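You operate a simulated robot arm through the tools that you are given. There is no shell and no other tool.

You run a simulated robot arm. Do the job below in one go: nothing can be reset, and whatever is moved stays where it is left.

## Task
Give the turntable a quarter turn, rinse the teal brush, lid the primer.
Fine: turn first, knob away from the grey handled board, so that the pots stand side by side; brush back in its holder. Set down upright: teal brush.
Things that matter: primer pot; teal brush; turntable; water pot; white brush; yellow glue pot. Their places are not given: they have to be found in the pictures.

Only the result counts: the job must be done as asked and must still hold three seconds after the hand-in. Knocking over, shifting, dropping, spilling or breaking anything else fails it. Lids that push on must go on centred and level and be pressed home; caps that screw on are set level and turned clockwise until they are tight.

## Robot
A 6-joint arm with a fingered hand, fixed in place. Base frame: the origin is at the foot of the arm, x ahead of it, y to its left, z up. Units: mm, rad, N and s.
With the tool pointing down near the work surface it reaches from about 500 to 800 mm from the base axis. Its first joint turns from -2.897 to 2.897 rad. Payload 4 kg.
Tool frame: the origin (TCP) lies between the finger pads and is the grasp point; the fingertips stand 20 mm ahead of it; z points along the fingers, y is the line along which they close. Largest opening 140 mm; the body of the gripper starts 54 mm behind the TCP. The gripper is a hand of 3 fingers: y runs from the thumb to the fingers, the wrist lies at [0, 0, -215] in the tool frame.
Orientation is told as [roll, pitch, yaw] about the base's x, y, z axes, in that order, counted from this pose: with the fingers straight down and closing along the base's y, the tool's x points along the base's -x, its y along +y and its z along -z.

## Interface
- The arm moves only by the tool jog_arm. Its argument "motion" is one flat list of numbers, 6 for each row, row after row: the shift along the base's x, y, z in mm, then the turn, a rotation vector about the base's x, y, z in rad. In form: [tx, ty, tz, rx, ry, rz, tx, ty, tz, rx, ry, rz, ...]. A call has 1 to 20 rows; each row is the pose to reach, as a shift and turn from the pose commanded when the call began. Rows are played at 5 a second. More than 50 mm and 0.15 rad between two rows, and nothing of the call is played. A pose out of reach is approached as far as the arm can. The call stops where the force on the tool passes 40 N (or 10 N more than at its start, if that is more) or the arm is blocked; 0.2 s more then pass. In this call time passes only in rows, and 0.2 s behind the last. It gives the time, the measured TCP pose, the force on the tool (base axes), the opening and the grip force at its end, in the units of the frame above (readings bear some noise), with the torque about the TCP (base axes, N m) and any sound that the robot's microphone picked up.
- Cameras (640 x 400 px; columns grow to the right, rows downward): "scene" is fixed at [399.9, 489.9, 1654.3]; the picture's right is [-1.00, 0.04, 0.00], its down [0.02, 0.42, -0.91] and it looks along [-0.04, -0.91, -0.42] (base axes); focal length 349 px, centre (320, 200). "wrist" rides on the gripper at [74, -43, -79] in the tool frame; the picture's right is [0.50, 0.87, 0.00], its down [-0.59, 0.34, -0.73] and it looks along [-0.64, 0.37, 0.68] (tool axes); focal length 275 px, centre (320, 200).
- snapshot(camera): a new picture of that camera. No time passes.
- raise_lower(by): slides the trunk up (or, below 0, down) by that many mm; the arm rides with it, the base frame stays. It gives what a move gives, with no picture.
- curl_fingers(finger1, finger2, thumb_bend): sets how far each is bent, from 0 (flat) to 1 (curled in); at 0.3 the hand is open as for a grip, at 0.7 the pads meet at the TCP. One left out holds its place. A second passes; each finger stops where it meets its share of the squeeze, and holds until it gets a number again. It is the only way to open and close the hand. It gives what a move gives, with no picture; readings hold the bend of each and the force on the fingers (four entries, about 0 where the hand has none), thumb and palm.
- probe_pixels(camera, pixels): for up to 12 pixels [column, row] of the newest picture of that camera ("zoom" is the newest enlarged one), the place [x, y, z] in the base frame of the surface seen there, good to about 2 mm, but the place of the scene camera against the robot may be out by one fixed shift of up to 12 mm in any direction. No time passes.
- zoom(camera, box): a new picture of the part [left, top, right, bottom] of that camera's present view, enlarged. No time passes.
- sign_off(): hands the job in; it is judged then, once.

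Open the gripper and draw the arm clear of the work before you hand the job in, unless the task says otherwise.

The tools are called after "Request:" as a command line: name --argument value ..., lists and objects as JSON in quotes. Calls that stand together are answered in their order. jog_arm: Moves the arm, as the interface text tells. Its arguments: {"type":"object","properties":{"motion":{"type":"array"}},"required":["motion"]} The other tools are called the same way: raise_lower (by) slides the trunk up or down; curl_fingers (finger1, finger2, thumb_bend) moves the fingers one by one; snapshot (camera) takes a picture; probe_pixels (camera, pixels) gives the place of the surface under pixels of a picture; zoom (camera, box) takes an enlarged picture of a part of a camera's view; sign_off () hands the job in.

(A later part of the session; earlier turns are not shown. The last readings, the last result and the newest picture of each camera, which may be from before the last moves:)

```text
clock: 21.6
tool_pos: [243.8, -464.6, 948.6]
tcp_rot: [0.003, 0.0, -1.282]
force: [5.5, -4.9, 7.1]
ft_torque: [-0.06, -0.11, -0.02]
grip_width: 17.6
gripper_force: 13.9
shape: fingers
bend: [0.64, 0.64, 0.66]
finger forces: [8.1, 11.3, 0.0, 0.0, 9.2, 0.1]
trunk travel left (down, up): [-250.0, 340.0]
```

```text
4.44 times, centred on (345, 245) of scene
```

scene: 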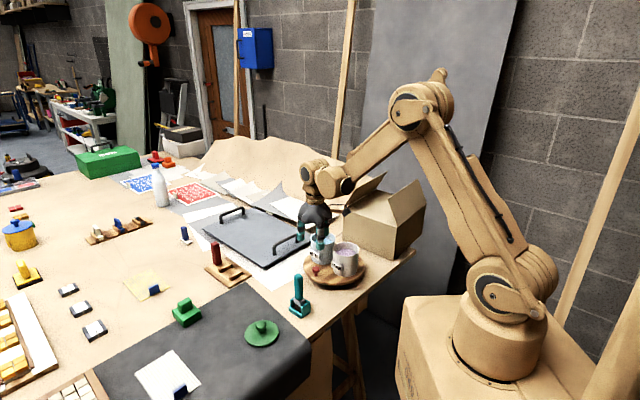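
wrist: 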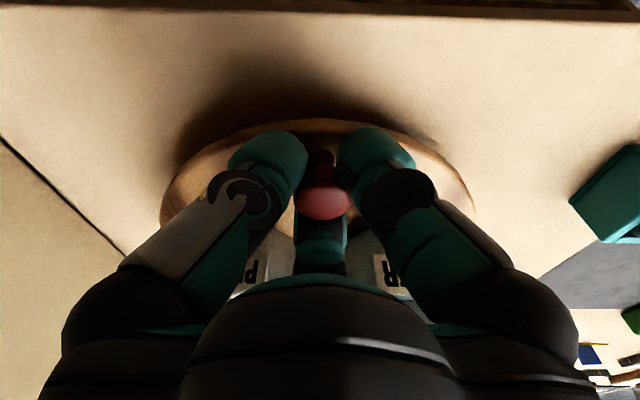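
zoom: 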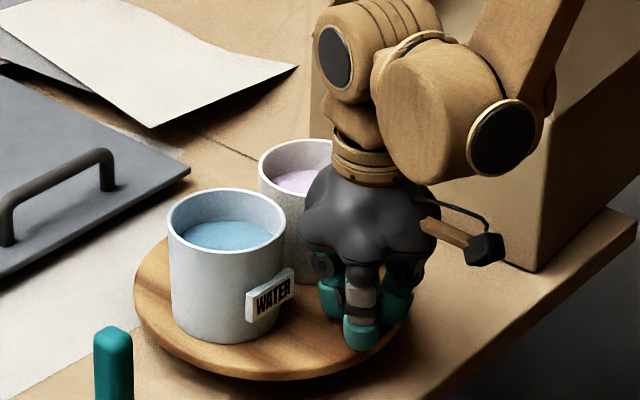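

The knob is now at ≈(244,-465), a quarter turn from the start. I open the fingers to release it.

Request:
curl_fingers --finger1 0.5 --finger2 0.5 --thumb_bend 0.5

Request:
jog_arm --motion '[0, 0, 25, 0, 0, 0, 0, 0, 60, 0, 0, 0, 0, 0, 100, 0, 0, 0]'

Request:
snapshot --camera "wrist"

Request:
snapshot --camera "scene"

```text
clock: 22.6
tool_pos: [244.1, -465.4, 948.2]
tcp_rot: [0.001, -0.001, -1.285]
force: [0.1, -0.9, 0.6]
ft_torque: [-0.01, -0.01, -0.04]
grip_width: 63.5
gripper_force: 0.1
shape: fingers
bend: [0.5, 0.5, 0.5]
finger forces: [0.0, 0.0, 0.1, 0.0, 0.1, 0.1]
trunk travel left (down, up): [-250.0, 340.0]
```

```text
clock: 23.4
tool_pos: [244.6, -464.4, 1051.3]
tcp_rot: [0.003, -0.002, -1.283]
force: [0.4, -0.8, 0.6]
ft_torque: [-0.03, -0.01, -0.02]
grip_width: 63.6
gripper_force: 0.2
shape: fingers
bend: [0.5, 0.5, 0.5]
finger forces: [0.0, 0.1, 0.0, 0.0, 0.0, 0.0]
trunk travel left (down, up): [-250.0, 340.0]
```

```text
taken
```

wrist: 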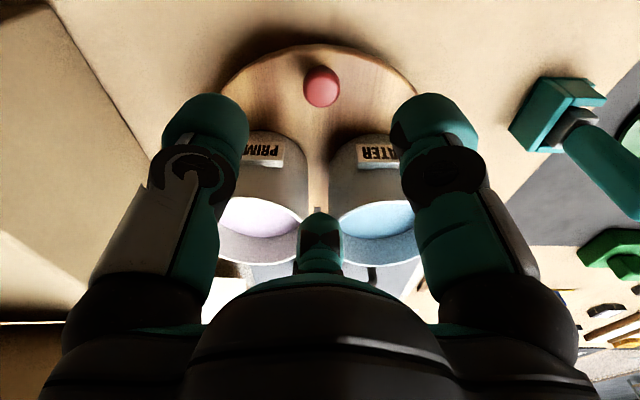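

```text
taken
```

scene: 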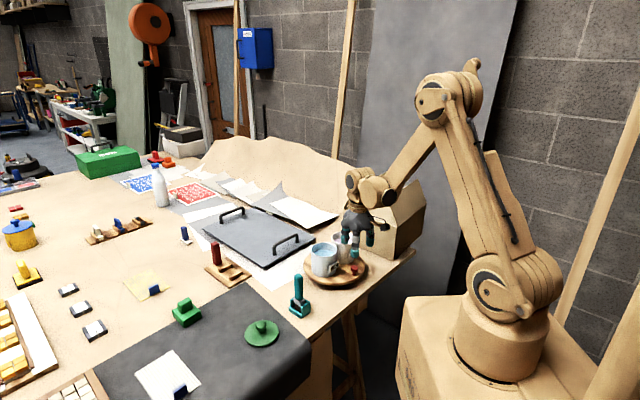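

The knob is free and the pots stand side by side as seen from the robot. I probe the knob and pot rims in an enlarged wrist view to check the angle.

Request:
zoom --camera "wrist" --box '[200, 30, 440, 180]'

Request:
probe_pixels --camera "zoom" --pixels '[[323, 155], [276, 150], [372, 150], [323, 195], [323, 108], [120, 110], [200, 62], [320, 42], [430, 62], [510, 105], [175, 330], [480, 330]]'

Request:
zoom --camera "scene" --box '[290, 230, 386, 290]'

```text
2.67 times, centred on (320, 105) of wrist
```

zoom: 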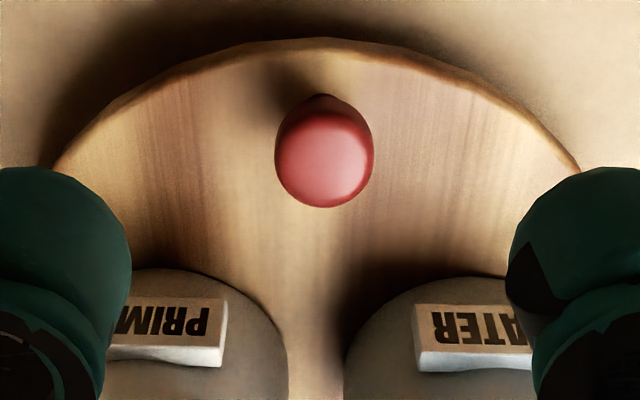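

```text
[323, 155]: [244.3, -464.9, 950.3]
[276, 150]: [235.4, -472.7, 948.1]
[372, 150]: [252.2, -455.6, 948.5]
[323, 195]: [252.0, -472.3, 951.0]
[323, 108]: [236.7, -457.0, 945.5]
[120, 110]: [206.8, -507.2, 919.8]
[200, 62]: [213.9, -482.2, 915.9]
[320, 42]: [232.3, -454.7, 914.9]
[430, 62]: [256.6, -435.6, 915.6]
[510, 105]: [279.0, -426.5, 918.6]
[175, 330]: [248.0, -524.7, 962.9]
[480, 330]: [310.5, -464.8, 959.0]
```

```text
6.67 times, centred on (338, 260) of scene
```

zoom: 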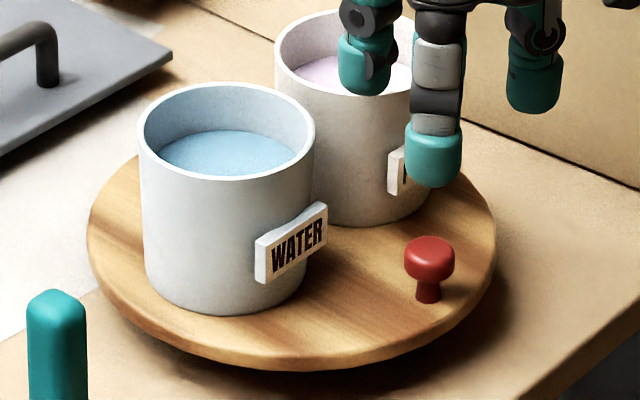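

I probe the knob in the scene view with the same scheme as before the turn, plus the water rim, to confirm 90°.

Request:
probe_pixels --camera "zoom" --pixels '[[429, 246], [405, 250], [453, 250], [140, 135], [314, 135], [227, 176], [227, 86], [277, 55], [345, 100]]'

```text
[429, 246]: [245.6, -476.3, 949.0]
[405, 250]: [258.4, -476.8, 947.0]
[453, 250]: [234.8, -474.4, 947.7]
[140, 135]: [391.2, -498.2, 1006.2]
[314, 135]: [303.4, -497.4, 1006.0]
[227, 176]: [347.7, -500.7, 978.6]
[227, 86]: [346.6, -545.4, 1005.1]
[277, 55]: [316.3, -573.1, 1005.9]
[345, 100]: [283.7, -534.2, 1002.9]
```

The scene view gives a turn of ≈90.5°, good. Water pot is now ≈(346,-492), primer ≈(270,-566) in robot coordinates. Next I move up and over to hover above the teal brush near (428,-343).

Request:
jog_arm --motion '[0, 0, 40, 0, 0, 0, 20, 14, 55, 0, 0, 0, 55, 37, 55, 0, 0, 0, 90, 60, 55, 0, 0, 0, 125, 84, 55, 0, 0, 0, 158, 106, 55, 0, 0, 0, 184, 122, 55, 0, 0, 0]'

Request:
snapshot --camera "wrist"

Request:
snapshot --camera "scene"

```text
clock: 25.0
tool_pos: [427.5, -340.9, 1103.9]
tcp_rot: [0.002, 0.0, -1.284]
force: [-0.7, 0.0, -0.3]
ft_torque: [0.01, 0.0, 0.02]
grip_width: 63.7
gripper_force: 0.0
shape: fingers
bend: [0.5, 0.5, 0.5]
finger forces: [0.0, 0.1, 0.1, 0.1, 0.0, 0.0]
trunk travel left (down, up): [-250.0, 340.0]
```

```text
taken
```

wrist: 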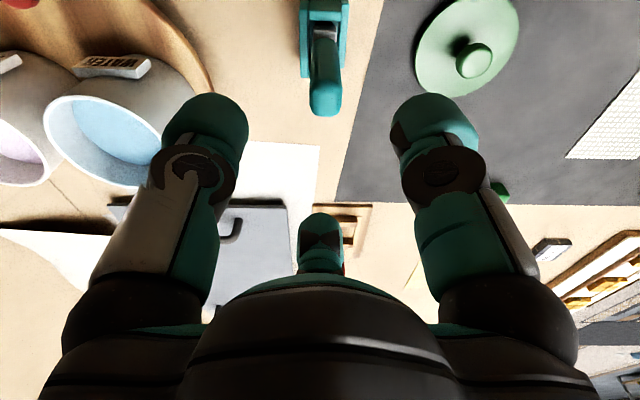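

```text
taken
```

scene: 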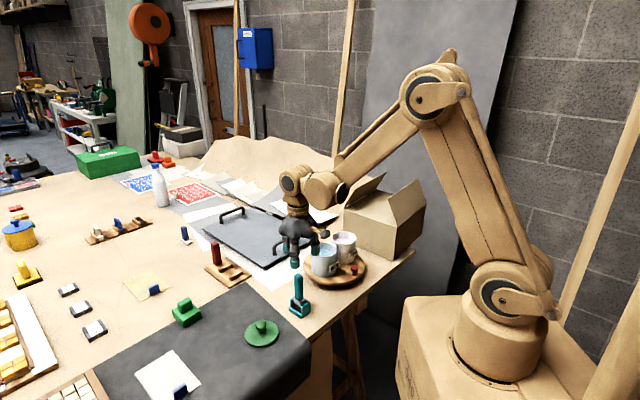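

The brush top is at (325,95) in the wrist picture, with the holder behind it at (323,40). I zoom in on it to read its orientation.

Request:
zoom --camera "wrist" --box '[260, 0, 390, 125]'

Request:
probe_pixels --camera "wrist" --pixels '[[325, 105], [312, 100], [338, 100], [325, 85], [325, 70], [312, 60], [335, 60], [306, 70], [341, 65], [304, 10], [346, 10], [324, 113]]'

```text
3.20 times, centred on (325, 62) of wrist
```

zoom: 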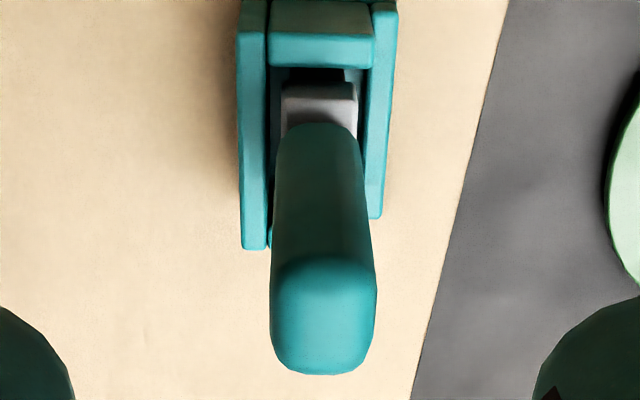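

```text
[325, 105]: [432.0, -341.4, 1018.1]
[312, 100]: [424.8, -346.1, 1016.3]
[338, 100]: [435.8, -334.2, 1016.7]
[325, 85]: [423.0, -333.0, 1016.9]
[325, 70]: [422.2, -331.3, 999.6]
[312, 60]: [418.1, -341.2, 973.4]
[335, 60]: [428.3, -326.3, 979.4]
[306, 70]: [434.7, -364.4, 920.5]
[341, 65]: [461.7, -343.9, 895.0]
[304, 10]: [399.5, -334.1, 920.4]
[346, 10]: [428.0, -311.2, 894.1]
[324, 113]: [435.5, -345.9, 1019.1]
```

The brush handle is upright, ≈17 mm square with faces at 45°, centred at (430,-340), top z≈1018. I yaw to -44° so that the thumb lies flat on one face, and lower to z≈1055 above it.

Request:
jog_arm --motion '[0.5, 0.6, -10, 0, 0, 0.128, 1, 1.3, -22, 0, 0, 0.256, 1.5, 2, -35, 0, 0, 0.385, 1.9, 2.6, -48, 0, 0, 0.513]'

Request:
snapshot --camera "wrist"

Request:
zoom --camera "scene" --box '[250, 220, 346, 320]'

```text
clock: 26.0
tool_pos: [429.4, -339.6, 1057.7]
tcp_rot: [0.002, 0.001, -0.769]
force: [-0.3, -0.4, -0.1]
ft_torque: [0.01, -0.03, -0.01]
grip_width: 63.8
gripper_force: 0.0
shape: fingers
bend: [0.5, 0.5, 0.5]
finger forces: [0.1, 0.0, 0.0, 0.1, 0.1, 0.1]
trunk travel left (down, up): [-250.0, 340.0]
```

```text
taken
```

wrist: 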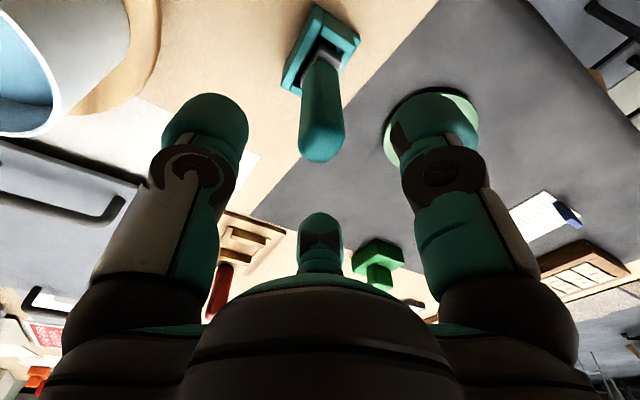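

```text
4.00 times, centred on (298, 270) of scene
```

zoom: 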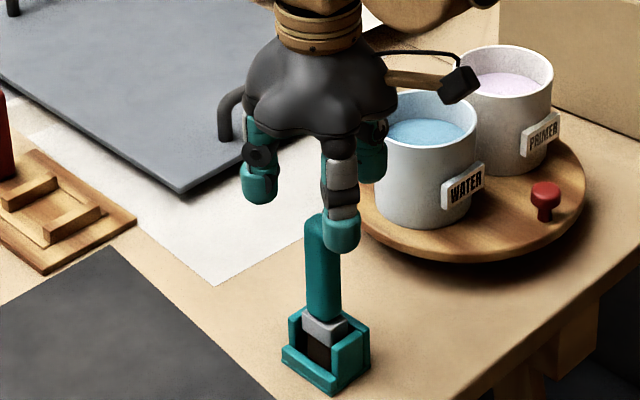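

The brush top is centred between the fingers at (321,145). I lower 72 mm so the fingers surround the handle at z≈985.

Request:
jog_arm --motion '[0, 0, -18, 0, 0, 0, 0, 0, -36, 0, 0, 0, 0, 0, -54, 0, 0, 0, 0, 0, -72, 0, 0, 0]'

Request:
snapshot --camera "wrist"

```text
clock: 27.0
tool_pos: [428.6, -340.1, 984.9]
tcp_rot: [0.003, 0.0, -0.771]
force: [-0.1, 1.0, -0.1]
ft_torque: [0.01, -0.02, -0.02]
grip_width: 63.6
gripper_force: 0.1
shape: fingers
bend: [0.5, 0.5, 0.5]
finger forces: [0.0, 0.0, 0.1, 0.0, 0.1, 0.0]
trunk travel left (down, up): [-250.0, 340.0]
```

```text
taken
```

wrist: 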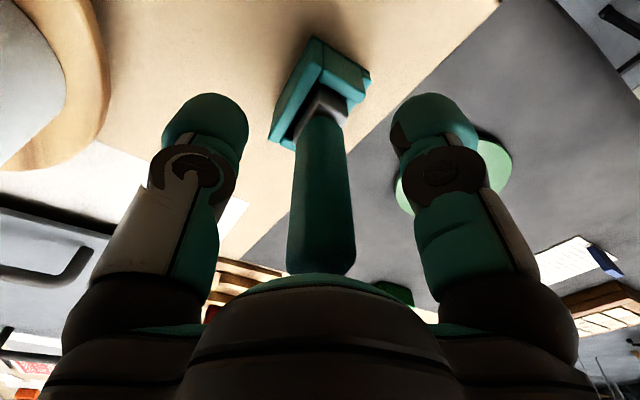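

The handle stands centred at (322,200) between the fingers. I close first to 0.62, just short of contact.

Request:
curl_fingers --finger1 0.62 --finger2 0.62 --thumb_bend 0.62

Request:
zoom --camera "wrist" --box '[200, 80, 440, 290]'

```text
clock: 28.0
tool_pos: [428.3, -338.1, 985.3]
tcp_rot: [0.001, 0.001, -0.771]
force: [0.4, 0.0, 0.0]
ft_torque: [-0.03, -0.01, 0.02]
grip_width: 27.5
gripper_force: 0.1
shape: fingers
bend: [0.61, 0.61, 0.62]
finger forces: [0.6, 0.6, 0.0, 0.1, 0.2, 0.1]
trunk travel left (down, up): [-250.0, 340.0]
```

```text
1.90 times, centred on (320, 185) of wrist
```

zoom: 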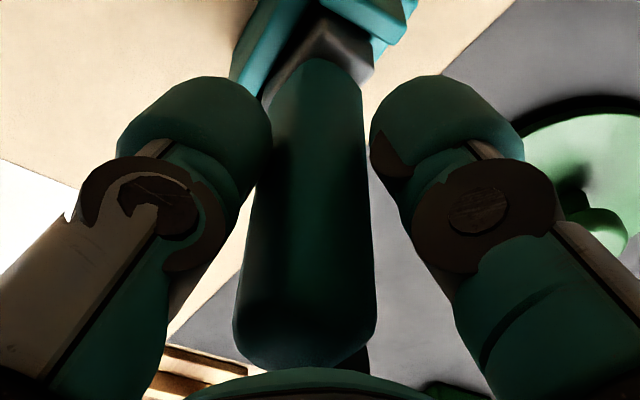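

Fingers 1 and 2 just touch at 0.61. I close all three to grip the handle.

Request:
curl_fingers --finger1 0.7 --finger2 0.7 --thumb_bend 0.7

Request:
snapshot --camera "wrist"

Request:
zoom --camera "scene" --box '[250, 220, 346, 320]'

```text
clock: 29.0
tool_pos: [427.7, -338.8, 984.9]
tcp_rot: [0.001, 0.001, -0.772]
force: [-0.1, 0.4, 0.9]
ft_torque: [-0.02, -0.04, -0.01]
grip_width: 22.2
gripper_force: 15.5
shape: fingers
bend: [0.63, 0.63, 0.65]
finger forces: [8.7, 10.7, 0.0, 0.0, 12.1, 0.0]
trunk travel left (down, up): [-250.0, 340.0]
```

```text
taken
```

wrist: 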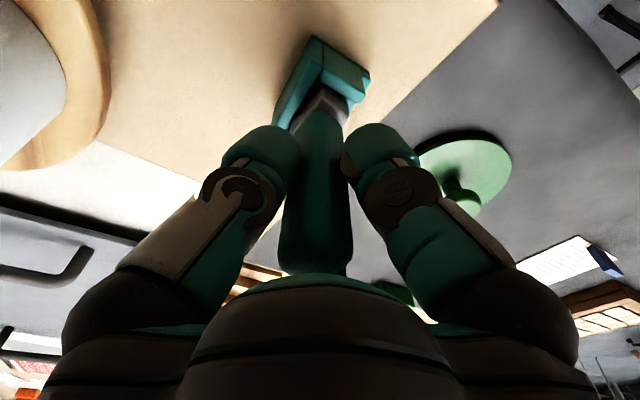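

```text
4.00 times, centred on (298, 270) of scene
```

zoom: 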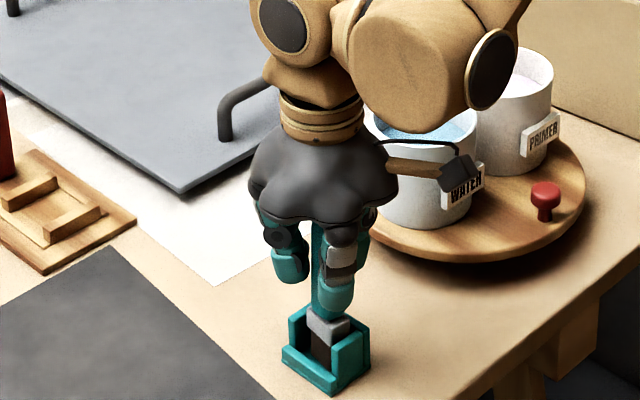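

The grip is firm (9–12 N per finger) and the brush stays upright. I lift 20 mm slowly and check for slip.

Request:
jog_arm --motion '[0, 0, 5, 0, 0, 0, 0, 0, 12, 0, 0, 0, 0, 0, 20, 0, 0, 0]'

Request:
snapshot --camera "wrist"

Request:
zoom --camera "scene" --box '[250, 220, 346, 320]'

```text
clock: 29.8
tool_pos: [428.7, -338.9, 1005.2]
tcp_rot: [0.001, 0.001, -0.771]
force: [-0.2, -0.2, -0.4]
ft_torque: [-0.02, 0.03, 0.01]
grip_width: 22.4
gripper_force: 15.3
shape: fingers
bend: [0.63, 0.63, 0.65]
finger forces: [8.5, 10.2, 0.1, 0.0, 12.3, 0.0]
trunk travel left (down, up): [-250.0, 340.0]
```

```text
taken
```

wrist: 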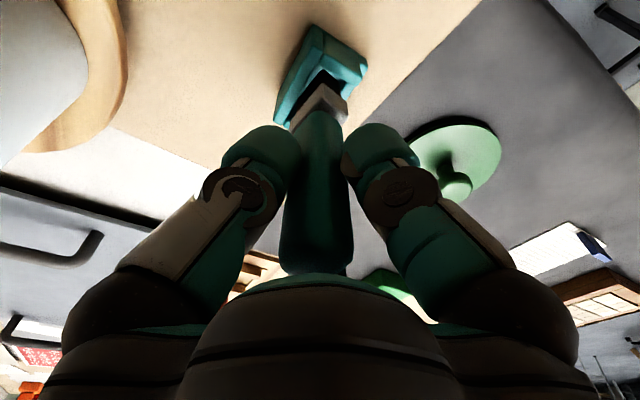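

```text
4.00 times, centred on (298, 270) of scene
```

zoom: 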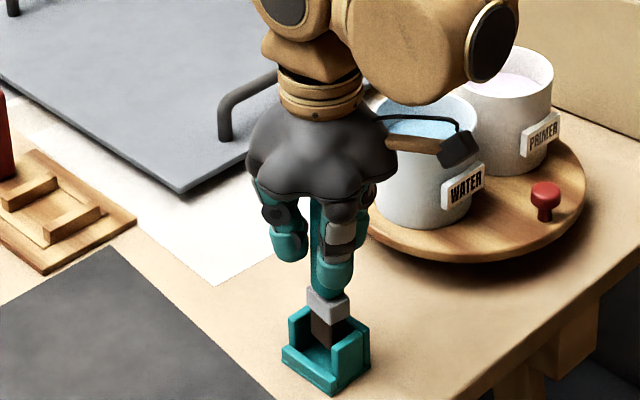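

The brush rises with the hand and the holder stays put. I lift a further 140 mm to clear the pot rims.

Request:
jog_arm --motion '[0, 0, 20, 0, 0, 0, 0, 0, 45, 0, 0, 0, 0, 0, 75, 0, 0, 0, 0, 0, 105, 0, 0, 0, 0, 0, 130, 0, 0, 0, 0, 0, 140, 0, 0, 0]'

Request:
snapshot --camera "wrist"

Request:
zoom --camera "scene" --box '[240, 170, 400, 320]'

```text
clock: 31.2
tool_pos: [428.7, -338.3, 1145.6]
tcp_rot: [0.002, -0.001, -0.772]
force: [-0.2, -0.1, -1.6]
ft_torque: [0.0, -0.02, 0.02]
grip_width: 22.2
gripper_force: 15.2
shape: fingers
bend: [0.63, 0.63, 0.65]
finger forces: [8.6, 10.3, 0.0, 0.0, 12.2, 0.0]
trunk travel left (down, up): [-250.0, 340.0]
```

```text
taken
```

wrist: 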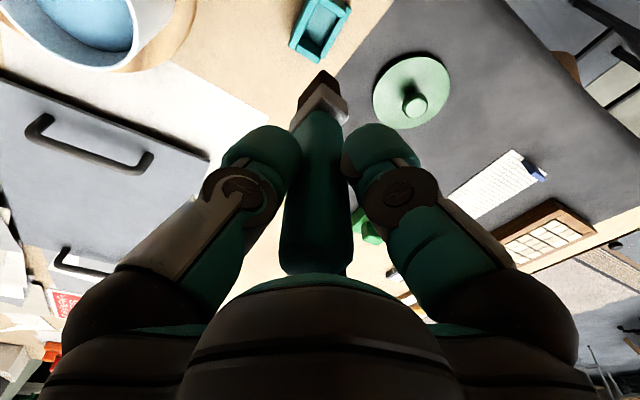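

```text
2.67 times, centred on (320, 245) of scene
```

zoom: 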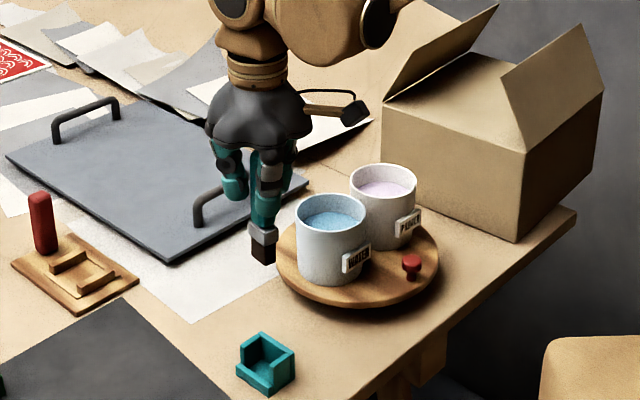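

The brush hangs upright in the hand with bristles at (318,82) in the wrist picture. I probe the bristles, ferrule, empty holder, lid and visible water rim from here.

Request:
zoom --camera "wrist" --box '[240, 0, 480, 150]'

Request:
probe_pixels --camera "wrist" --pixels '[[318, 88], [300, 95], [335, 88], [322, 74], [320, 108], [412, 102], [375, 95], [448, 82], [410, 128], [409, 56], [318, 30], [165, 10]]'

```text
2.67 times, centred on (360, 75) of wrist
```

zoom: 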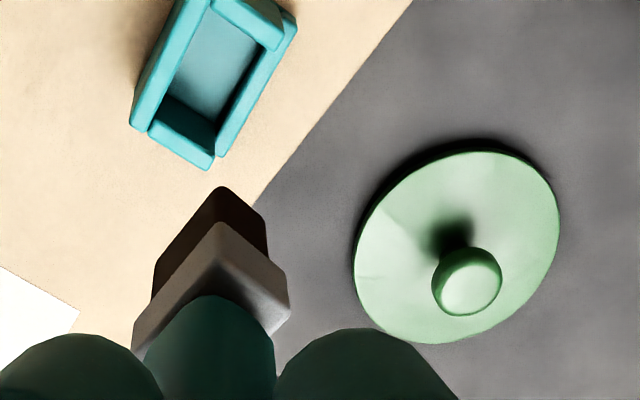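

```text
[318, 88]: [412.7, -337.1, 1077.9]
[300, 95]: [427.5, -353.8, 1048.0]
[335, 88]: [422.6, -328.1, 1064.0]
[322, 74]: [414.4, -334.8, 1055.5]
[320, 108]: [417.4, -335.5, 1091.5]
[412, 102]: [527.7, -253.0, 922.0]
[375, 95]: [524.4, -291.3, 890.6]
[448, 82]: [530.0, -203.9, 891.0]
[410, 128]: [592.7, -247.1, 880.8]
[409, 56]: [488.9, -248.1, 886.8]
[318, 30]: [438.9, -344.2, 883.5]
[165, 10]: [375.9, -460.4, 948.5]
```

The bristle bottom should now be at z≈1044, ferrule bottom ≈1075; holder floor z≈883. I carry the brush at this height to above the water pot near (346,-492).

Request:
jog_arm --motion '[-16.6, -30.4, 0, 0, 0, 0, -33.2, -60.8, 0, 0, 0, 0, -49.8, -91.2, 0, 0, 0, 0, -66.4, -121.6, 0, 0, 0, 0, -83, -152, 0, 0, 0, 0]'

Request:
snapshot --camera "wrist"

Request:
zoom --camera "scene" --box '[270, 170, 400, 290]'

```text
clock: 32.4
tool_pos: [345.9, -493.2, 1145.1]
tcp_rot: [0.004, 0.0, -0.768]
force: [-0.3, 1.4, -0.9]
ft_torque: [-0.01, -0.02, -0.05]
grip_width: 22.1
gripper_force: 14.5
shape: fingers
bend: [0.63, 0.63, 0.65]
finger forces: [8.6, 10.5, 0.0, 0.0, 12.2, 0.1]
trunk travel left (down, up): [-250.0, 340.0]
```

```text
taken
```

wrist: 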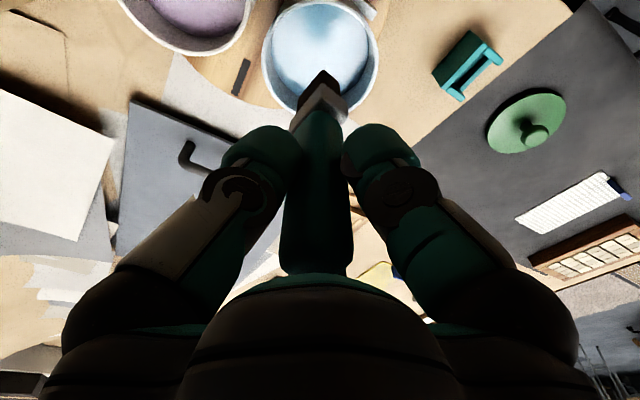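

```text
3.33 times, centred on (335, 230) of scene
```

zoom: 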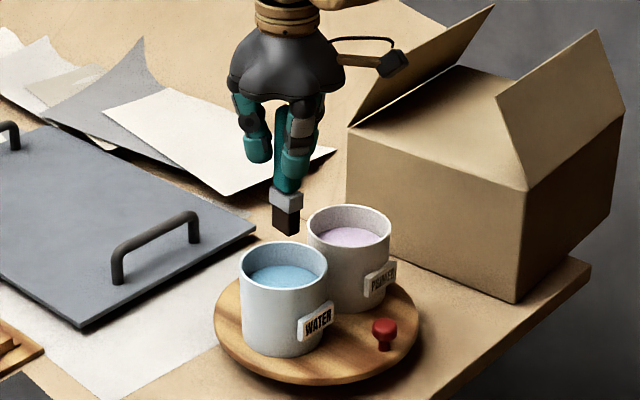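

The brush hangs above the water pot, whose rim shows from (263,55) to (378,45). I probe the rim to centre the dip.

Request:
zoom --camera "wrist" --box '[230, 0, 410, 130]'

Request:
probe_pixels --camera "wrist" --pixels '[[263, 60], [264, 45], [376, 60], [375, 35], [357, 100], [285, 105], [280, 12], [350, 8], [325, 76], [322, 82], [318, 100]]'

```text
3.08 times, centred on (320, 65) of wrist
```

zoom: 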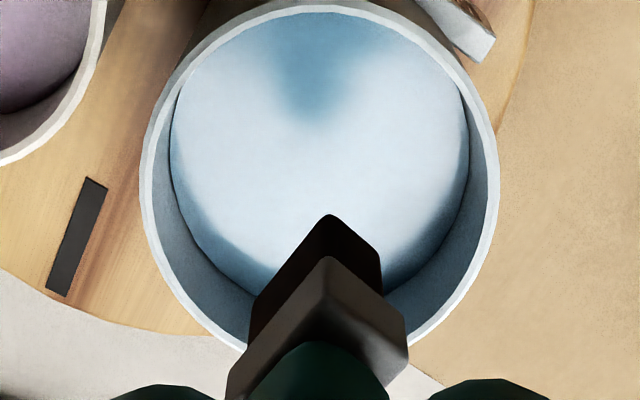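

```text
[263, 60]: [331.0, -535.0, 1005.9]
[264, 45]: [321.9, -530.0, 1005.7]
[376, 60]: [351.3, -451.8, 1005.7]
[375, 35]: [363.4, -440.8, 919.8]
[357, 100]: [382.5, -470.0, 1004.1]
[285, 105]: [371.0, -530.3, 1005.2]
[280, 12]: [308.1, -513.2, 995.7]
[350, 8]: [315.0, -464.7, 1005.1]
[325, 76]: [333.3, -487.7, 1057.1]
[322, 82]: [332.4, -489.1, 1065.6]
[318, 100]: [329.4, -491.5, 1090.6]
```

The rim fit gives the water pot centre ≈(346,-494), radius ≈43; the brush is over it within 2 mm. I lower the brush 102 mm so the bristles go ≈35 mm under water, still clear of the bottom.

Request:
jog_arm --motion '[-0.5, -1, -15, 0, 0, 0, -0.5, -1.5, -30, 0, 0, 0, -0.5, -1.5, -45, 0, 0, 0, -0.5, -1.5, -55, 0, 0, 0, -0.5, -1.5, -64, 0, 0, 0, -0.5, -1.5, -72, 0, 0, 0, -0.5, -1.5, -80, 0, 0, 0, -0.5, -1.5, -88, 0, 0, 0, -0.5, -1.5, -96, 0, 0, 0, -0.5, -1.5, -102, 0, 0, 0]'

Request:
snapshot --camera "wrist"

Request:
zoom --camera "scene" --box '[270, 190, 400, 290]'

```text
clock: 34.4
tool_pos: [344.6, -492.4, 1052.8]
tcp_rot: [0.002, -0.003, -0.769]
force: [1.2, -0.6, 37.4]
ft_torque: [0.0, 0.05, 0.04]
grip_width: 10.3
gripper_force: 26.1
shape: fingers
bend: [0.68, 0.64, 0.67]
finger forces: [4.9, 13.1, 0.0, 0.0, 12.8, 22.2]
trunk travel left (down, up): [-250.0, 340.0]
stopped in row 10: the force on the tool passed its limit at 52 N (the readings are from after the stop); the commanded pose is now the measured one
```

```text
taken
```

wrist: 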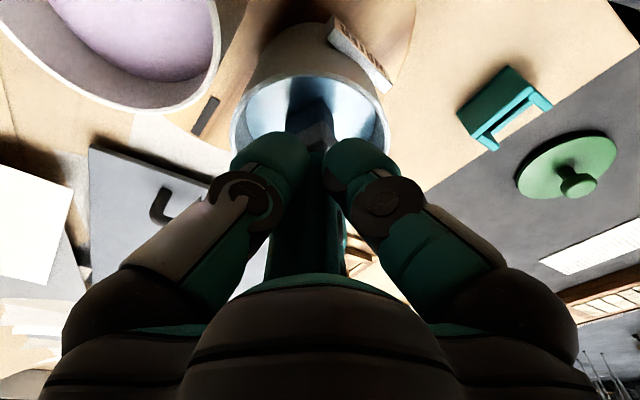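

```text
4.00 times, centred on (335, 240) of scene
```

zoom: 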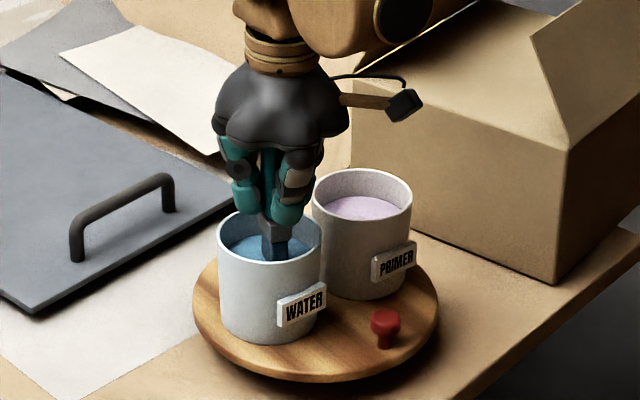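

The move stopped at 52 N with 22 N on the palm: the brush met something at the bottom and slipped up in the grip until it touched the palm. I ease up 8 mm to unload and look.

Request:
jog_arm --motion '[0, 0, 4, 0, 0, 0, 0, 0, 8, 0, 0, 0]'

Request:
zoom --camera "wrist" --box '[200, 60, 440, 290]'

Request:
zoom --camera "scene" --box '[300, 200, 380, 290]'

```text
clock: 35.0
tool_pos: [346.0, -492.6, 1059.6]
tcp_rot: [0.003, -0.003, -0.773]
force: [0.0, 0.5, -0.9]
ft_torque: [0.0, -0.01, 0.02]
grip_width: 10.9
gripper_force: 13.4
shape: fingers
bend: [0.68, 0.64, 0.67]
finger forces: [2.8, 10.2, 0.0, 0.0, 10.0, 4.2]
trunk travel left (down, up): [-250.0, 340.0]
```

```text
1.74 times, centred on (320, 175) of wrist
```

zoom: 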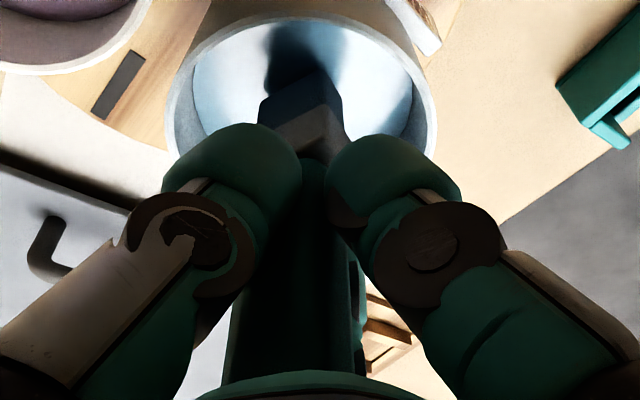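

```text
4.44 times, centred on (340, 245) of scene
```

zoom: 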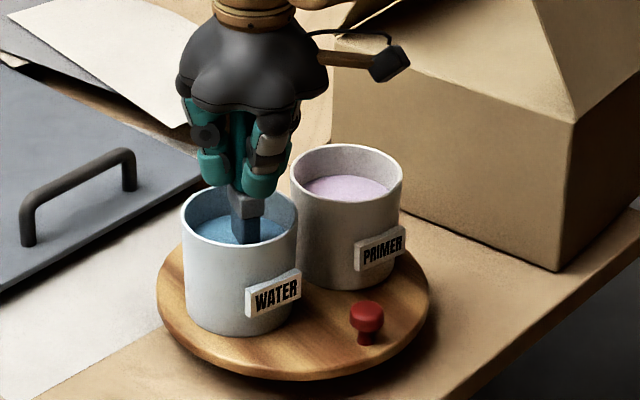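

The brush is still held (10 N), slid up about 20 mm in the hand, bristles still in the water. I probe the brush in both views to learn its pose in the hand and the water depth.

Request:
probe_pixels --camera "zoom" --pixels '[[248, 195], [246, 215], [243, 236], [258, 225], [232, 225], [250, 160], [240, 130], [215, 240], [275, 235], [238, 190]]'

Request:
snapshot --camera "wrist"

Request:
probe_pixels --camera "wrist" --pixels '[[318, 118], [316, 104], [305, 120], [330, 128], [318, 140], [285, 200], [345, 230], [300, 270], [330, 270], [318, 150], [316, 180], [340, 210]]'

```text
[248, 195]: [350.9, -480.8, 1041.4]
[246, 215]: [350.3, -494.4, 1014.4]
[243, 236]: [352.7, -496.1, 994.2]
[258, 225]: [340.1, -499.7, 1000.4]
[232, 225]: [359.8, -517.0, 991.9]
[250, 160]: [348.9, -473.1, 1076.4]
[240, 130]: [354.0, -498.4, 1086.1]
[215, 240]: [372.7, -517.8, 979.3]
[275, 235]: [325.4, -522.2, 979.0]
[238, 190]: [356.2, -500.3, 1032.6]
```

```text
taken
```

wrist: 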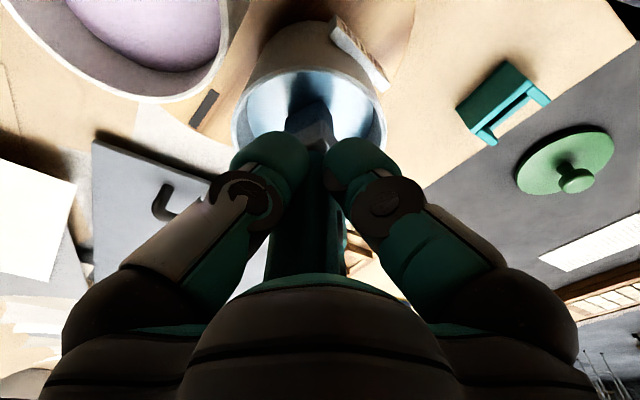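

```text
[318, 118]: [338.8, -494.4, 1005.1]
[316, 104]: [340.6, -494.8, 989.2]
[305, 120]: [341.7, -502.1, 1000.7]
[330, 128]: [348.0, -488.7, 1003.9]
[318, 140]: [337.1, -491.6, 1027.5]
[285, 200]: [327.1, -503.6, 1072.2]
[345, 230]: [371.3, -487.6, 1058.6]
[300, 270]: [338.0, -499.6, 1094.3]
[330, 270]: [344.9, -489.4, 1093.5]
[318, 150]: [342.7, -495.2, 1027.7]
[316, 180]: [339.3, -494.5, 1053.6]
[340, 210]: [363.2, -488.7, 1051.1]
```

The brush slid up ≈17 mm in the hand; the pot's floor seems to lie only ≈10 mm below the water surface. I zoom closer on the ferrule and bristles to measure exactly.

Request:
zoom --camera "wrist" --box '[260, 80, 380, 155]'

Request:
probe_pixels --camera "zoom" --pixels '[[300, 120], [290, 150], [300, 180], [300, 210], [300, 240], [290, 280], [240, 180], [350, 180], [200, 210], [320, 300]]'

Request:
zoom --camera "scene" --box '[325, 215, 373, 260]'

```text
5.33 times, centred on (320, 118) of wrist
```

zoom: 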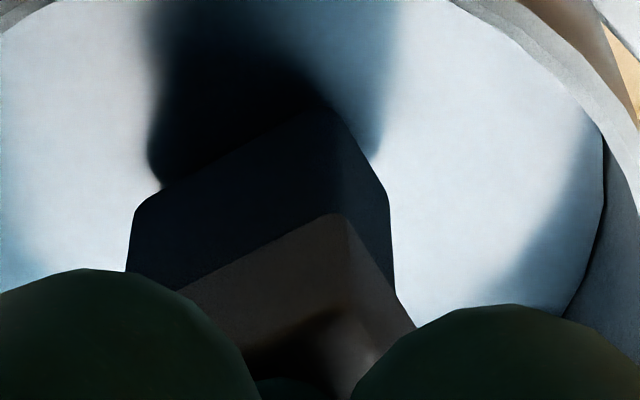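

```text
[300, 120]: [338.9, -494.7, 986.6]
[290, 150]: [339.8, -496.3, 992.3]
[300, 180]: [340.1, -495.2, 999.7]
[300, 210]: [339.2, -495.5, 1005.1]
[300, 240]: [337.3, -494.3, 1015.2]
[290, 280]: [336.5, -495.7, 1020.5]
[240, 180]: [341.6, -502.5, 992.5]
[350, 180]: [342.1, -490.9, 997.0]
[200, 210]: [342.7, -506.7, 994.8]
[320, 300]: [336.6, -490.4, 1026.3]
```

```text
8.89 times, centred on (349, 238) of scene
```

zoom: 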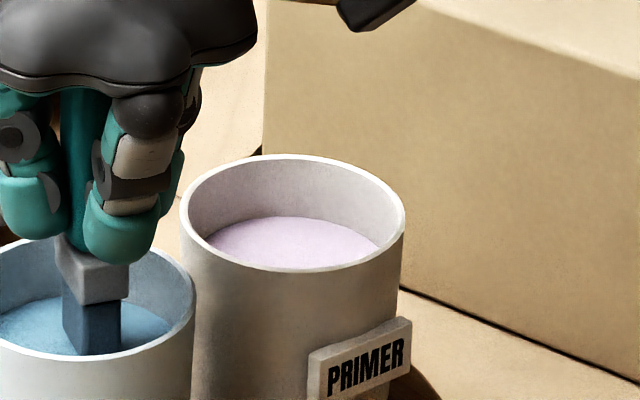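

The bristles have turned from brown to water-blue, so they are wetted; their bottom is at z≈985 now and the contact was at the water surface level (978). I lower gently again, 5 mm, to dip them once more and watch the force.

Request:
jog_arm --motion '[0, 0, -2, 0, 0, 0, 0, 0, -4, 0, 0, 0, 0, 0, -5, 0, 0, 0]'

Request:
zoom --camera "scene" --box '[310, 215, 358, 260]'

```text
clock: 35.8
tool_pos: [346.0, -492.6, 1054.0]
tcp_rot: [0.004, -0.002, -0.773]
force: [0.0, -0.9, 2.5]
ft_torque: [-0.01, 0.03, 0.01]
grip_width: 10.9
gripper_force: 14.2
shape: fingers
bend: [0.68, 0.64, 0.67]
finger forces: [2.7, 10.3, 0.0, 0.0, 10.2, 5.0]
trunk travel left (down, up): [-250.0, 340.0]
```

```text
8.89 times, centred on (334, 238) of scene
```

zoom: 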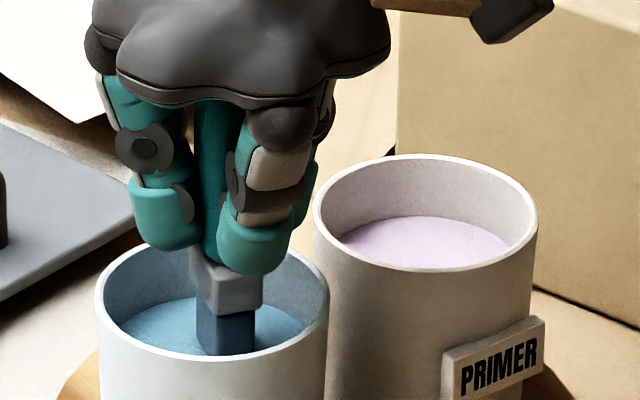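

Light contact (2.5 N) at this height. I look with the wrist camera at how the bristles sit in the water.

Request:
zoom --camera "wrist" --box '[260, 80, 380, 155]'

Request:
probe_pixels --camera "zoom" --pixels '[[300, 110], [300, 130], [300, 150], [300, 180], [300, 205], [300, 230], [320, 95], [400, 200], [80, 200], [340, 120]]'

```text
5.33 times, centred on (320, 118) of wrist
```

zoom: 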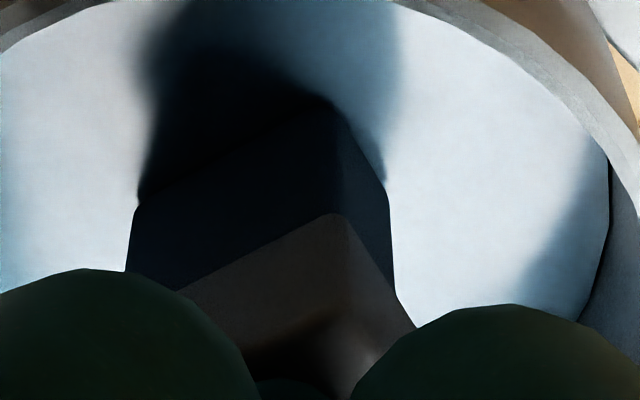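

```text
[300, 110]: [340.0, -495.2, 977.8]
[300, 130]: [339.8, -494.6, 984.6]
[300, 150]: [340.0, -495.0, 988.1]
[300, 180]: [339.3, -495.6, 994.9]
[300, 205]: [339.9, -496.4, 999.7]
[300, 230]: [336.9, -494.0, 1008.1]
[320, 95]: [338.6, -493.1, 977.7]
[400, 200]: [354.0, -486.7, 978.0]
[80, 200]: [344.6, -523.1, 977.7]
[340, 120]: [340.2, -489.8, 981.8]
```

The bristle tips rest right at the water surface with light force, and their colour shows they took water. I swirl gently by 5 mm for a couple of seconds to rinse.

Request:
jog_arm --motion '[2, 0, 0, 0, 0, 0, 5, 0, 0, 0, 0, 0, 3.5, 3.5, 0, 0, 0, 0, 0, 5, 0, 0, 0, 0, -3.5, 3.5, 0, 0, 0, 0, -5, 0, 0, 0, 0, 0, -3.5, -3.5, 0, 0, 0, 0, 0, -5, 0, 0, 0, 0, 3.5, -3.5, 0, 0, 0, 0, 5, 0, 0, 0, 0, 0, 2, 0, 0, 0, 0, 0, 0, 0, 0, 0, 0, 0]'

Request:
zoom --camera "wrist" --box '[200, 60, 440, 290]'

```text
clock: 38.4
tool_pos: [346.5, -493.1, 1054.6]
tcp_rot: [0.004, -0.001, -0.77]
force: [1.4, 0.5, 4.0]
ft_torque: [0.11, -0.03, 0.01]
grip_width: 11.1
gripper_force: 15.4
shape: fingers
bend: [0.68, 0.64, 0.66]
finger forces: [3.0, 11.7, 0.1, 0.1, 9.9, 6.1]
trunk travel left (down, up): [-250.0, 340.0]
```

```text
1.74 times, centred on (320, 175) of wrist
```

zoom: 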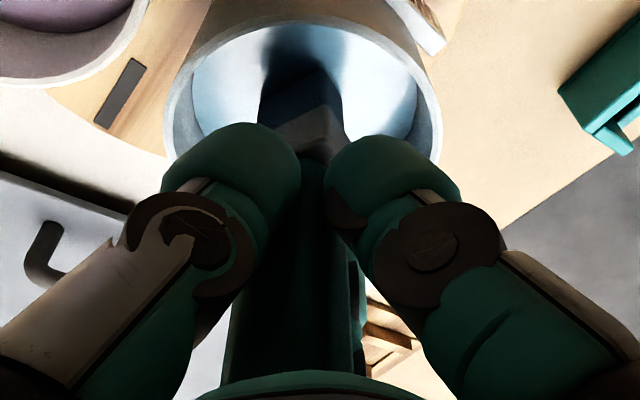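

The swirl is done with only ≈4 N of contact. I lift the bristles just above the water, let them drip briefly, then raise clear of the rim.

Request:
jog_arm --motion '[0, 0, 5, 0, 0, 0, 0, 0, 12, 0, 0, 0, 0, 0, 18, 0, 0, 0, 0, 0, 18, 0, 0, 0, 0, 0, 18, 0, 0, 0, 0, 0, 18, 0, 0, 0, 0, 0, 18, 0, 0, 0, 0, 0, 18, 0, 0, 0, 0, 0, 18, 0, 0, 0, 0, 0, 18, 0, 0, 0, 0, 0, 35, 0, 0, 0, 0, 0, 55, 0, 0, 0, 0, 0, 75, 0, 0, 0, 0, 0, 90, 0, 0, 0]'

Request:
snapshot --camera "wrist"

Request:
zoom --camera "scene" --box '[290, 180, 390, 290]'

```text
clock: 41.4
tool_pos: [346.7, -494.5, 1144.4]
tcp_rot: [0.002, 0.0, -0.77]
force: [-0.6, 0.0, -0.3]
ft_torque: [0.01, 0.02, 0.0]
grip_width: 11.3
gripper_force: 13.3
shape: fingers
bend: [0.68, 0.64, 0.66]
finger forces: [2.3, 10.5, 0.1, 0.0, 10.4, 4.3]
trunk travel left (down, up): [-250.0, 340.0]
```

```text
taken
```

wrist: 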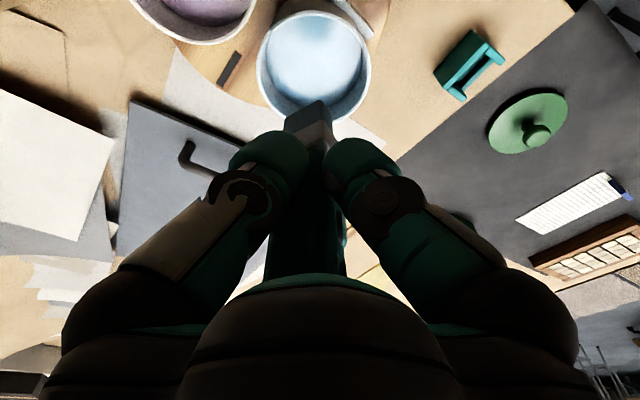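

```text
3.64 times, centred on (340, 235) of scene
```

zoom: 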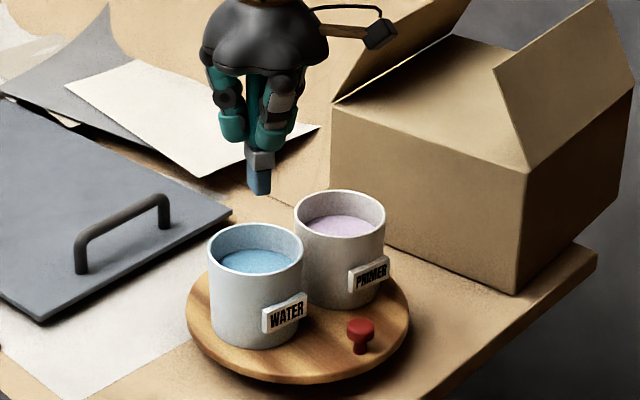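

The bristles are blue and wet, the pots undisturbed. Now I measure the brush's pose in the hand: I zoom on it from both cameras.

Request:
zoom --camera "scene" --box '[330, 190, 378, 240]'

Request:
zoom --camera "wrist" --box '[260, 85, 380, 160]'

```text
8.00 times, centred on (354, 215) of scene
```

zoom: 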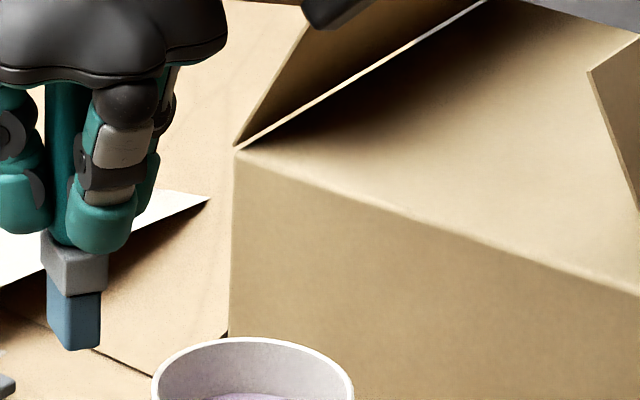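

```text
5.33 times, centred on (320, 122) of wrist
```

zoom: 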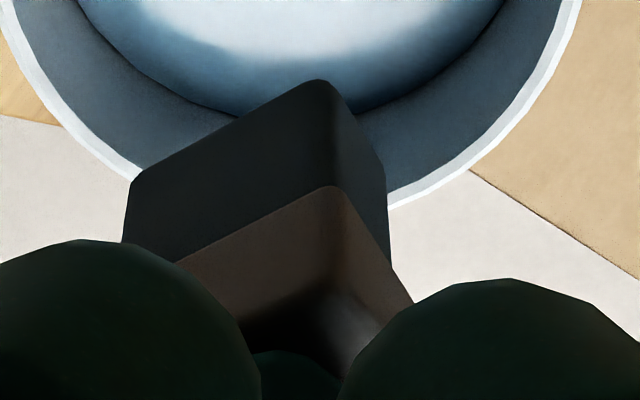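

I probe the bristle block's bottom edges, the ferrule edges and the visible handle in the wrist zoom.

Request:
probe_pixels --camera "zoom" --pixels '[[312, 92], [142, 186], [380, 172], [230, 140], [355, 140], [330, 180], [330, 200], [190, 262], [400, 290], [300, 270], [340, 260], [290, 370]]'

Request:
probe_pixels --camera "wrist" --pixels '[[300, 180], [310, 180], [320, 180], [330, 200], [300, 220], [320, 220], [340, 230], [290, 250], [310, 250], [330, 260], [275, 260], [343, 265]]'

```text
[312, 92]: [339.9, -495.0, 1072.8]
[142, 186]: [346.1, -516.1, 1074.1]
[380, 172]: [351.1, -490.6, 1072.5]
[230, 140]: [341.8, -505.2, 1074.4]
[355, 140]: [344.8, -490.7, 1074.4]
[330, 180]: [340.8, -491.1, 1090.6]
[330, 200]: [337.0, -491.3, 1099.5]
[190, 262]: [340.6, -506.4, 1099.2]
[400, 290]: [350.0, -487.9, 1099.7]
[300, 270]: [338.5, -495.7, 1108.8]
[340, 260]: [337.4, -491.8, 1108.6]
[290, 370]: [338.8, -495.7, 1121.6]
```

```text
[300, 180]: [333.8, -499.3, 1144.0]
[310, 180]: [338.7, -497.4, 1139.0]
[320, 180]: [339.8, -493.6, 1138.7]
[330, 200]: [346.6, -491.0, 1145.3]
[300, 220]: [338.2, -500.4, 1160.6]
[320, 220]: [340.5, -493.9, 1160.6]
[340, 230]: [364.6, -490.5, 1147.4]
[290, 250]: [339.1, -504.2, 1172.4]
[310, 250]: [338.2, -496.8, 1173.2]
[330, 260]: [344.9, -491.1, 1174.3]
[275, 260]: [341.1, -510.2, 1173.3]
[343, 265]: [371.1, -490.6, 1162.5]
```

The brush has turned ≈-25° about its axis and shifted ≈8 mm towards -y in the hand, but hangs nearly plumb (bottom z≈1072). I carry it back towards the holder, yawing the hand +26° so the brush's long side again lies along the holder's slot.

Request:
jog_arm --motion '[15.7, 32, 0, 0, 0, 0.09, 31.4, 64.1, 0, 0, 0, 0.18, 47.1, 96.2, 0, 0, 0, 0.27, 62.8, 128.2, 0, 0, 0, 0.36, 78.5, 160.3, 0, 0, 0, 0.45]'

Request:
snapshot --camera "wrist"

Request:
zoom --camera "scene" --box '[250, 190, 346, 320]'

```text
clock: 42.6
tool_pos: [425.2, -332.9, 1144.9]
tcp_rot: [0.0, 0.001, -0.318]
force: [1.0, 0.6, -0.6]
ft_torque: [0.02, -0.01, 0.01]
grip_width: 11.1
gripper_force: 13.4
shape: fingers
bend: [0.68, 0.64, 0.66]
finger forces: [2.3, 10.4, 0.0, 0.1, 10.3, 4.2]
trunk travel left (down, up): [-250.0, 340.0]
```

```text
taken
```

wrist: 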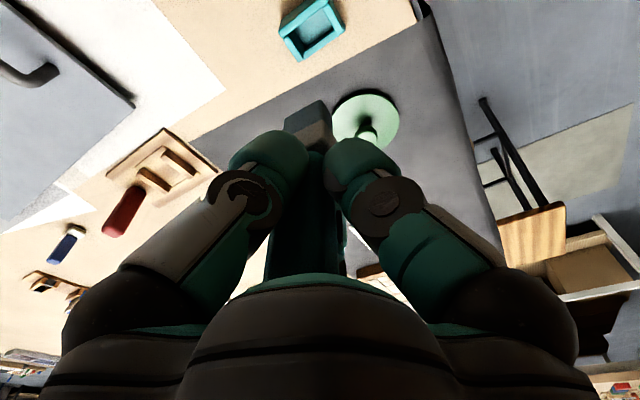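

```text
3.08 times, centred on (298, 255) of scene
```

zoom: 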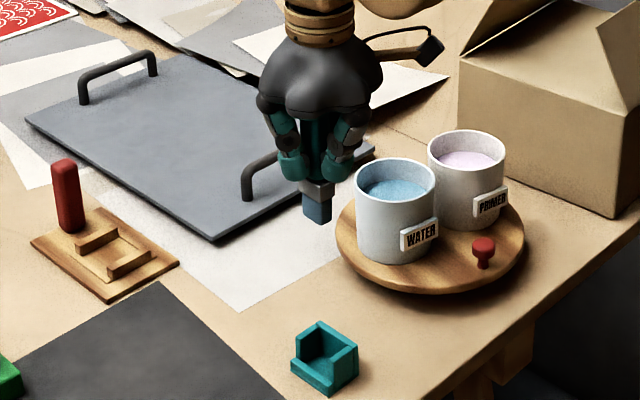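

The holder is at (311,30) and the brush bottom at (307,110) in the wrist picture. I zoom in to measure both.

Request:
zoom --camera "wrist" --box '[240, 0, 400, 100]'

```text
4.00 times, centred on (320, 50) of wrist
```

zoom: 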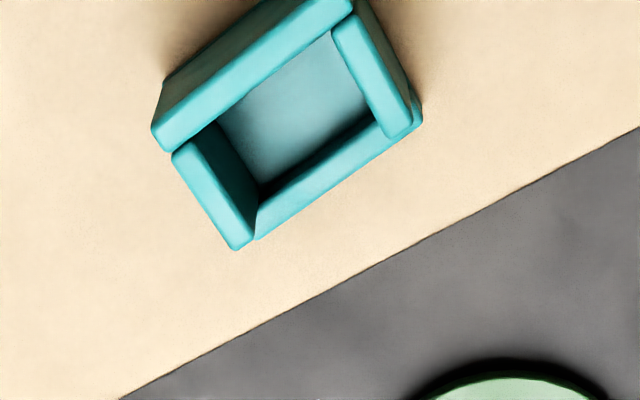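

The holder's slot and walls are clearly visible; I probe the wall inner edges and floor to get its centre and direction.

Request:
probe_pixels --camera "zoom" --pixels '[[170, 125], [335, 15], [190, 165], [235, 235], [350, 30], [398, 120], [280, 205], [370, 140], [290, 100], [235, 115], [320, 50], [360, 100]]'

Request:
zoom --camera "wrist" --box '[260, 85, 380, 160]'

```text
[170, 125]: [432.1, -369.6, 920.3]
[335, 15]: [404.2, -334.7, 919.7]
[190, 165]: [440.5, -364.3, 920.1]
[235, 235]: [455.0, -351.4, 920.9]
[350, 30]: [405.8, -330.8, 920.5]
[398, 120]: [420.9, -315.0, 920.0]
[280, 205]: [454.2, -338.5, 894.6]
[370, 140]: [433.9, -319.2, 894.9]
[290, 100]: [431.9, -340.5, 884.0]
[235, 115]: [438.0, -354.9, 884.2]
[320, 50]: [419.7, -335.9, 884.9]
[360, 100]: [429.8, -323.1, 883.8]
```

```text
5.33 times, centred on (320, 122) of wrist
```

zoom: 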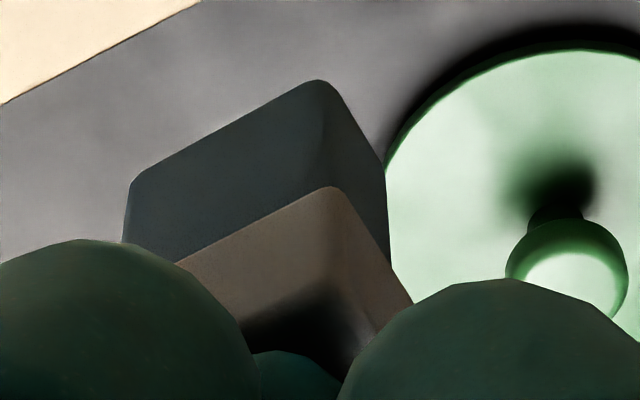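

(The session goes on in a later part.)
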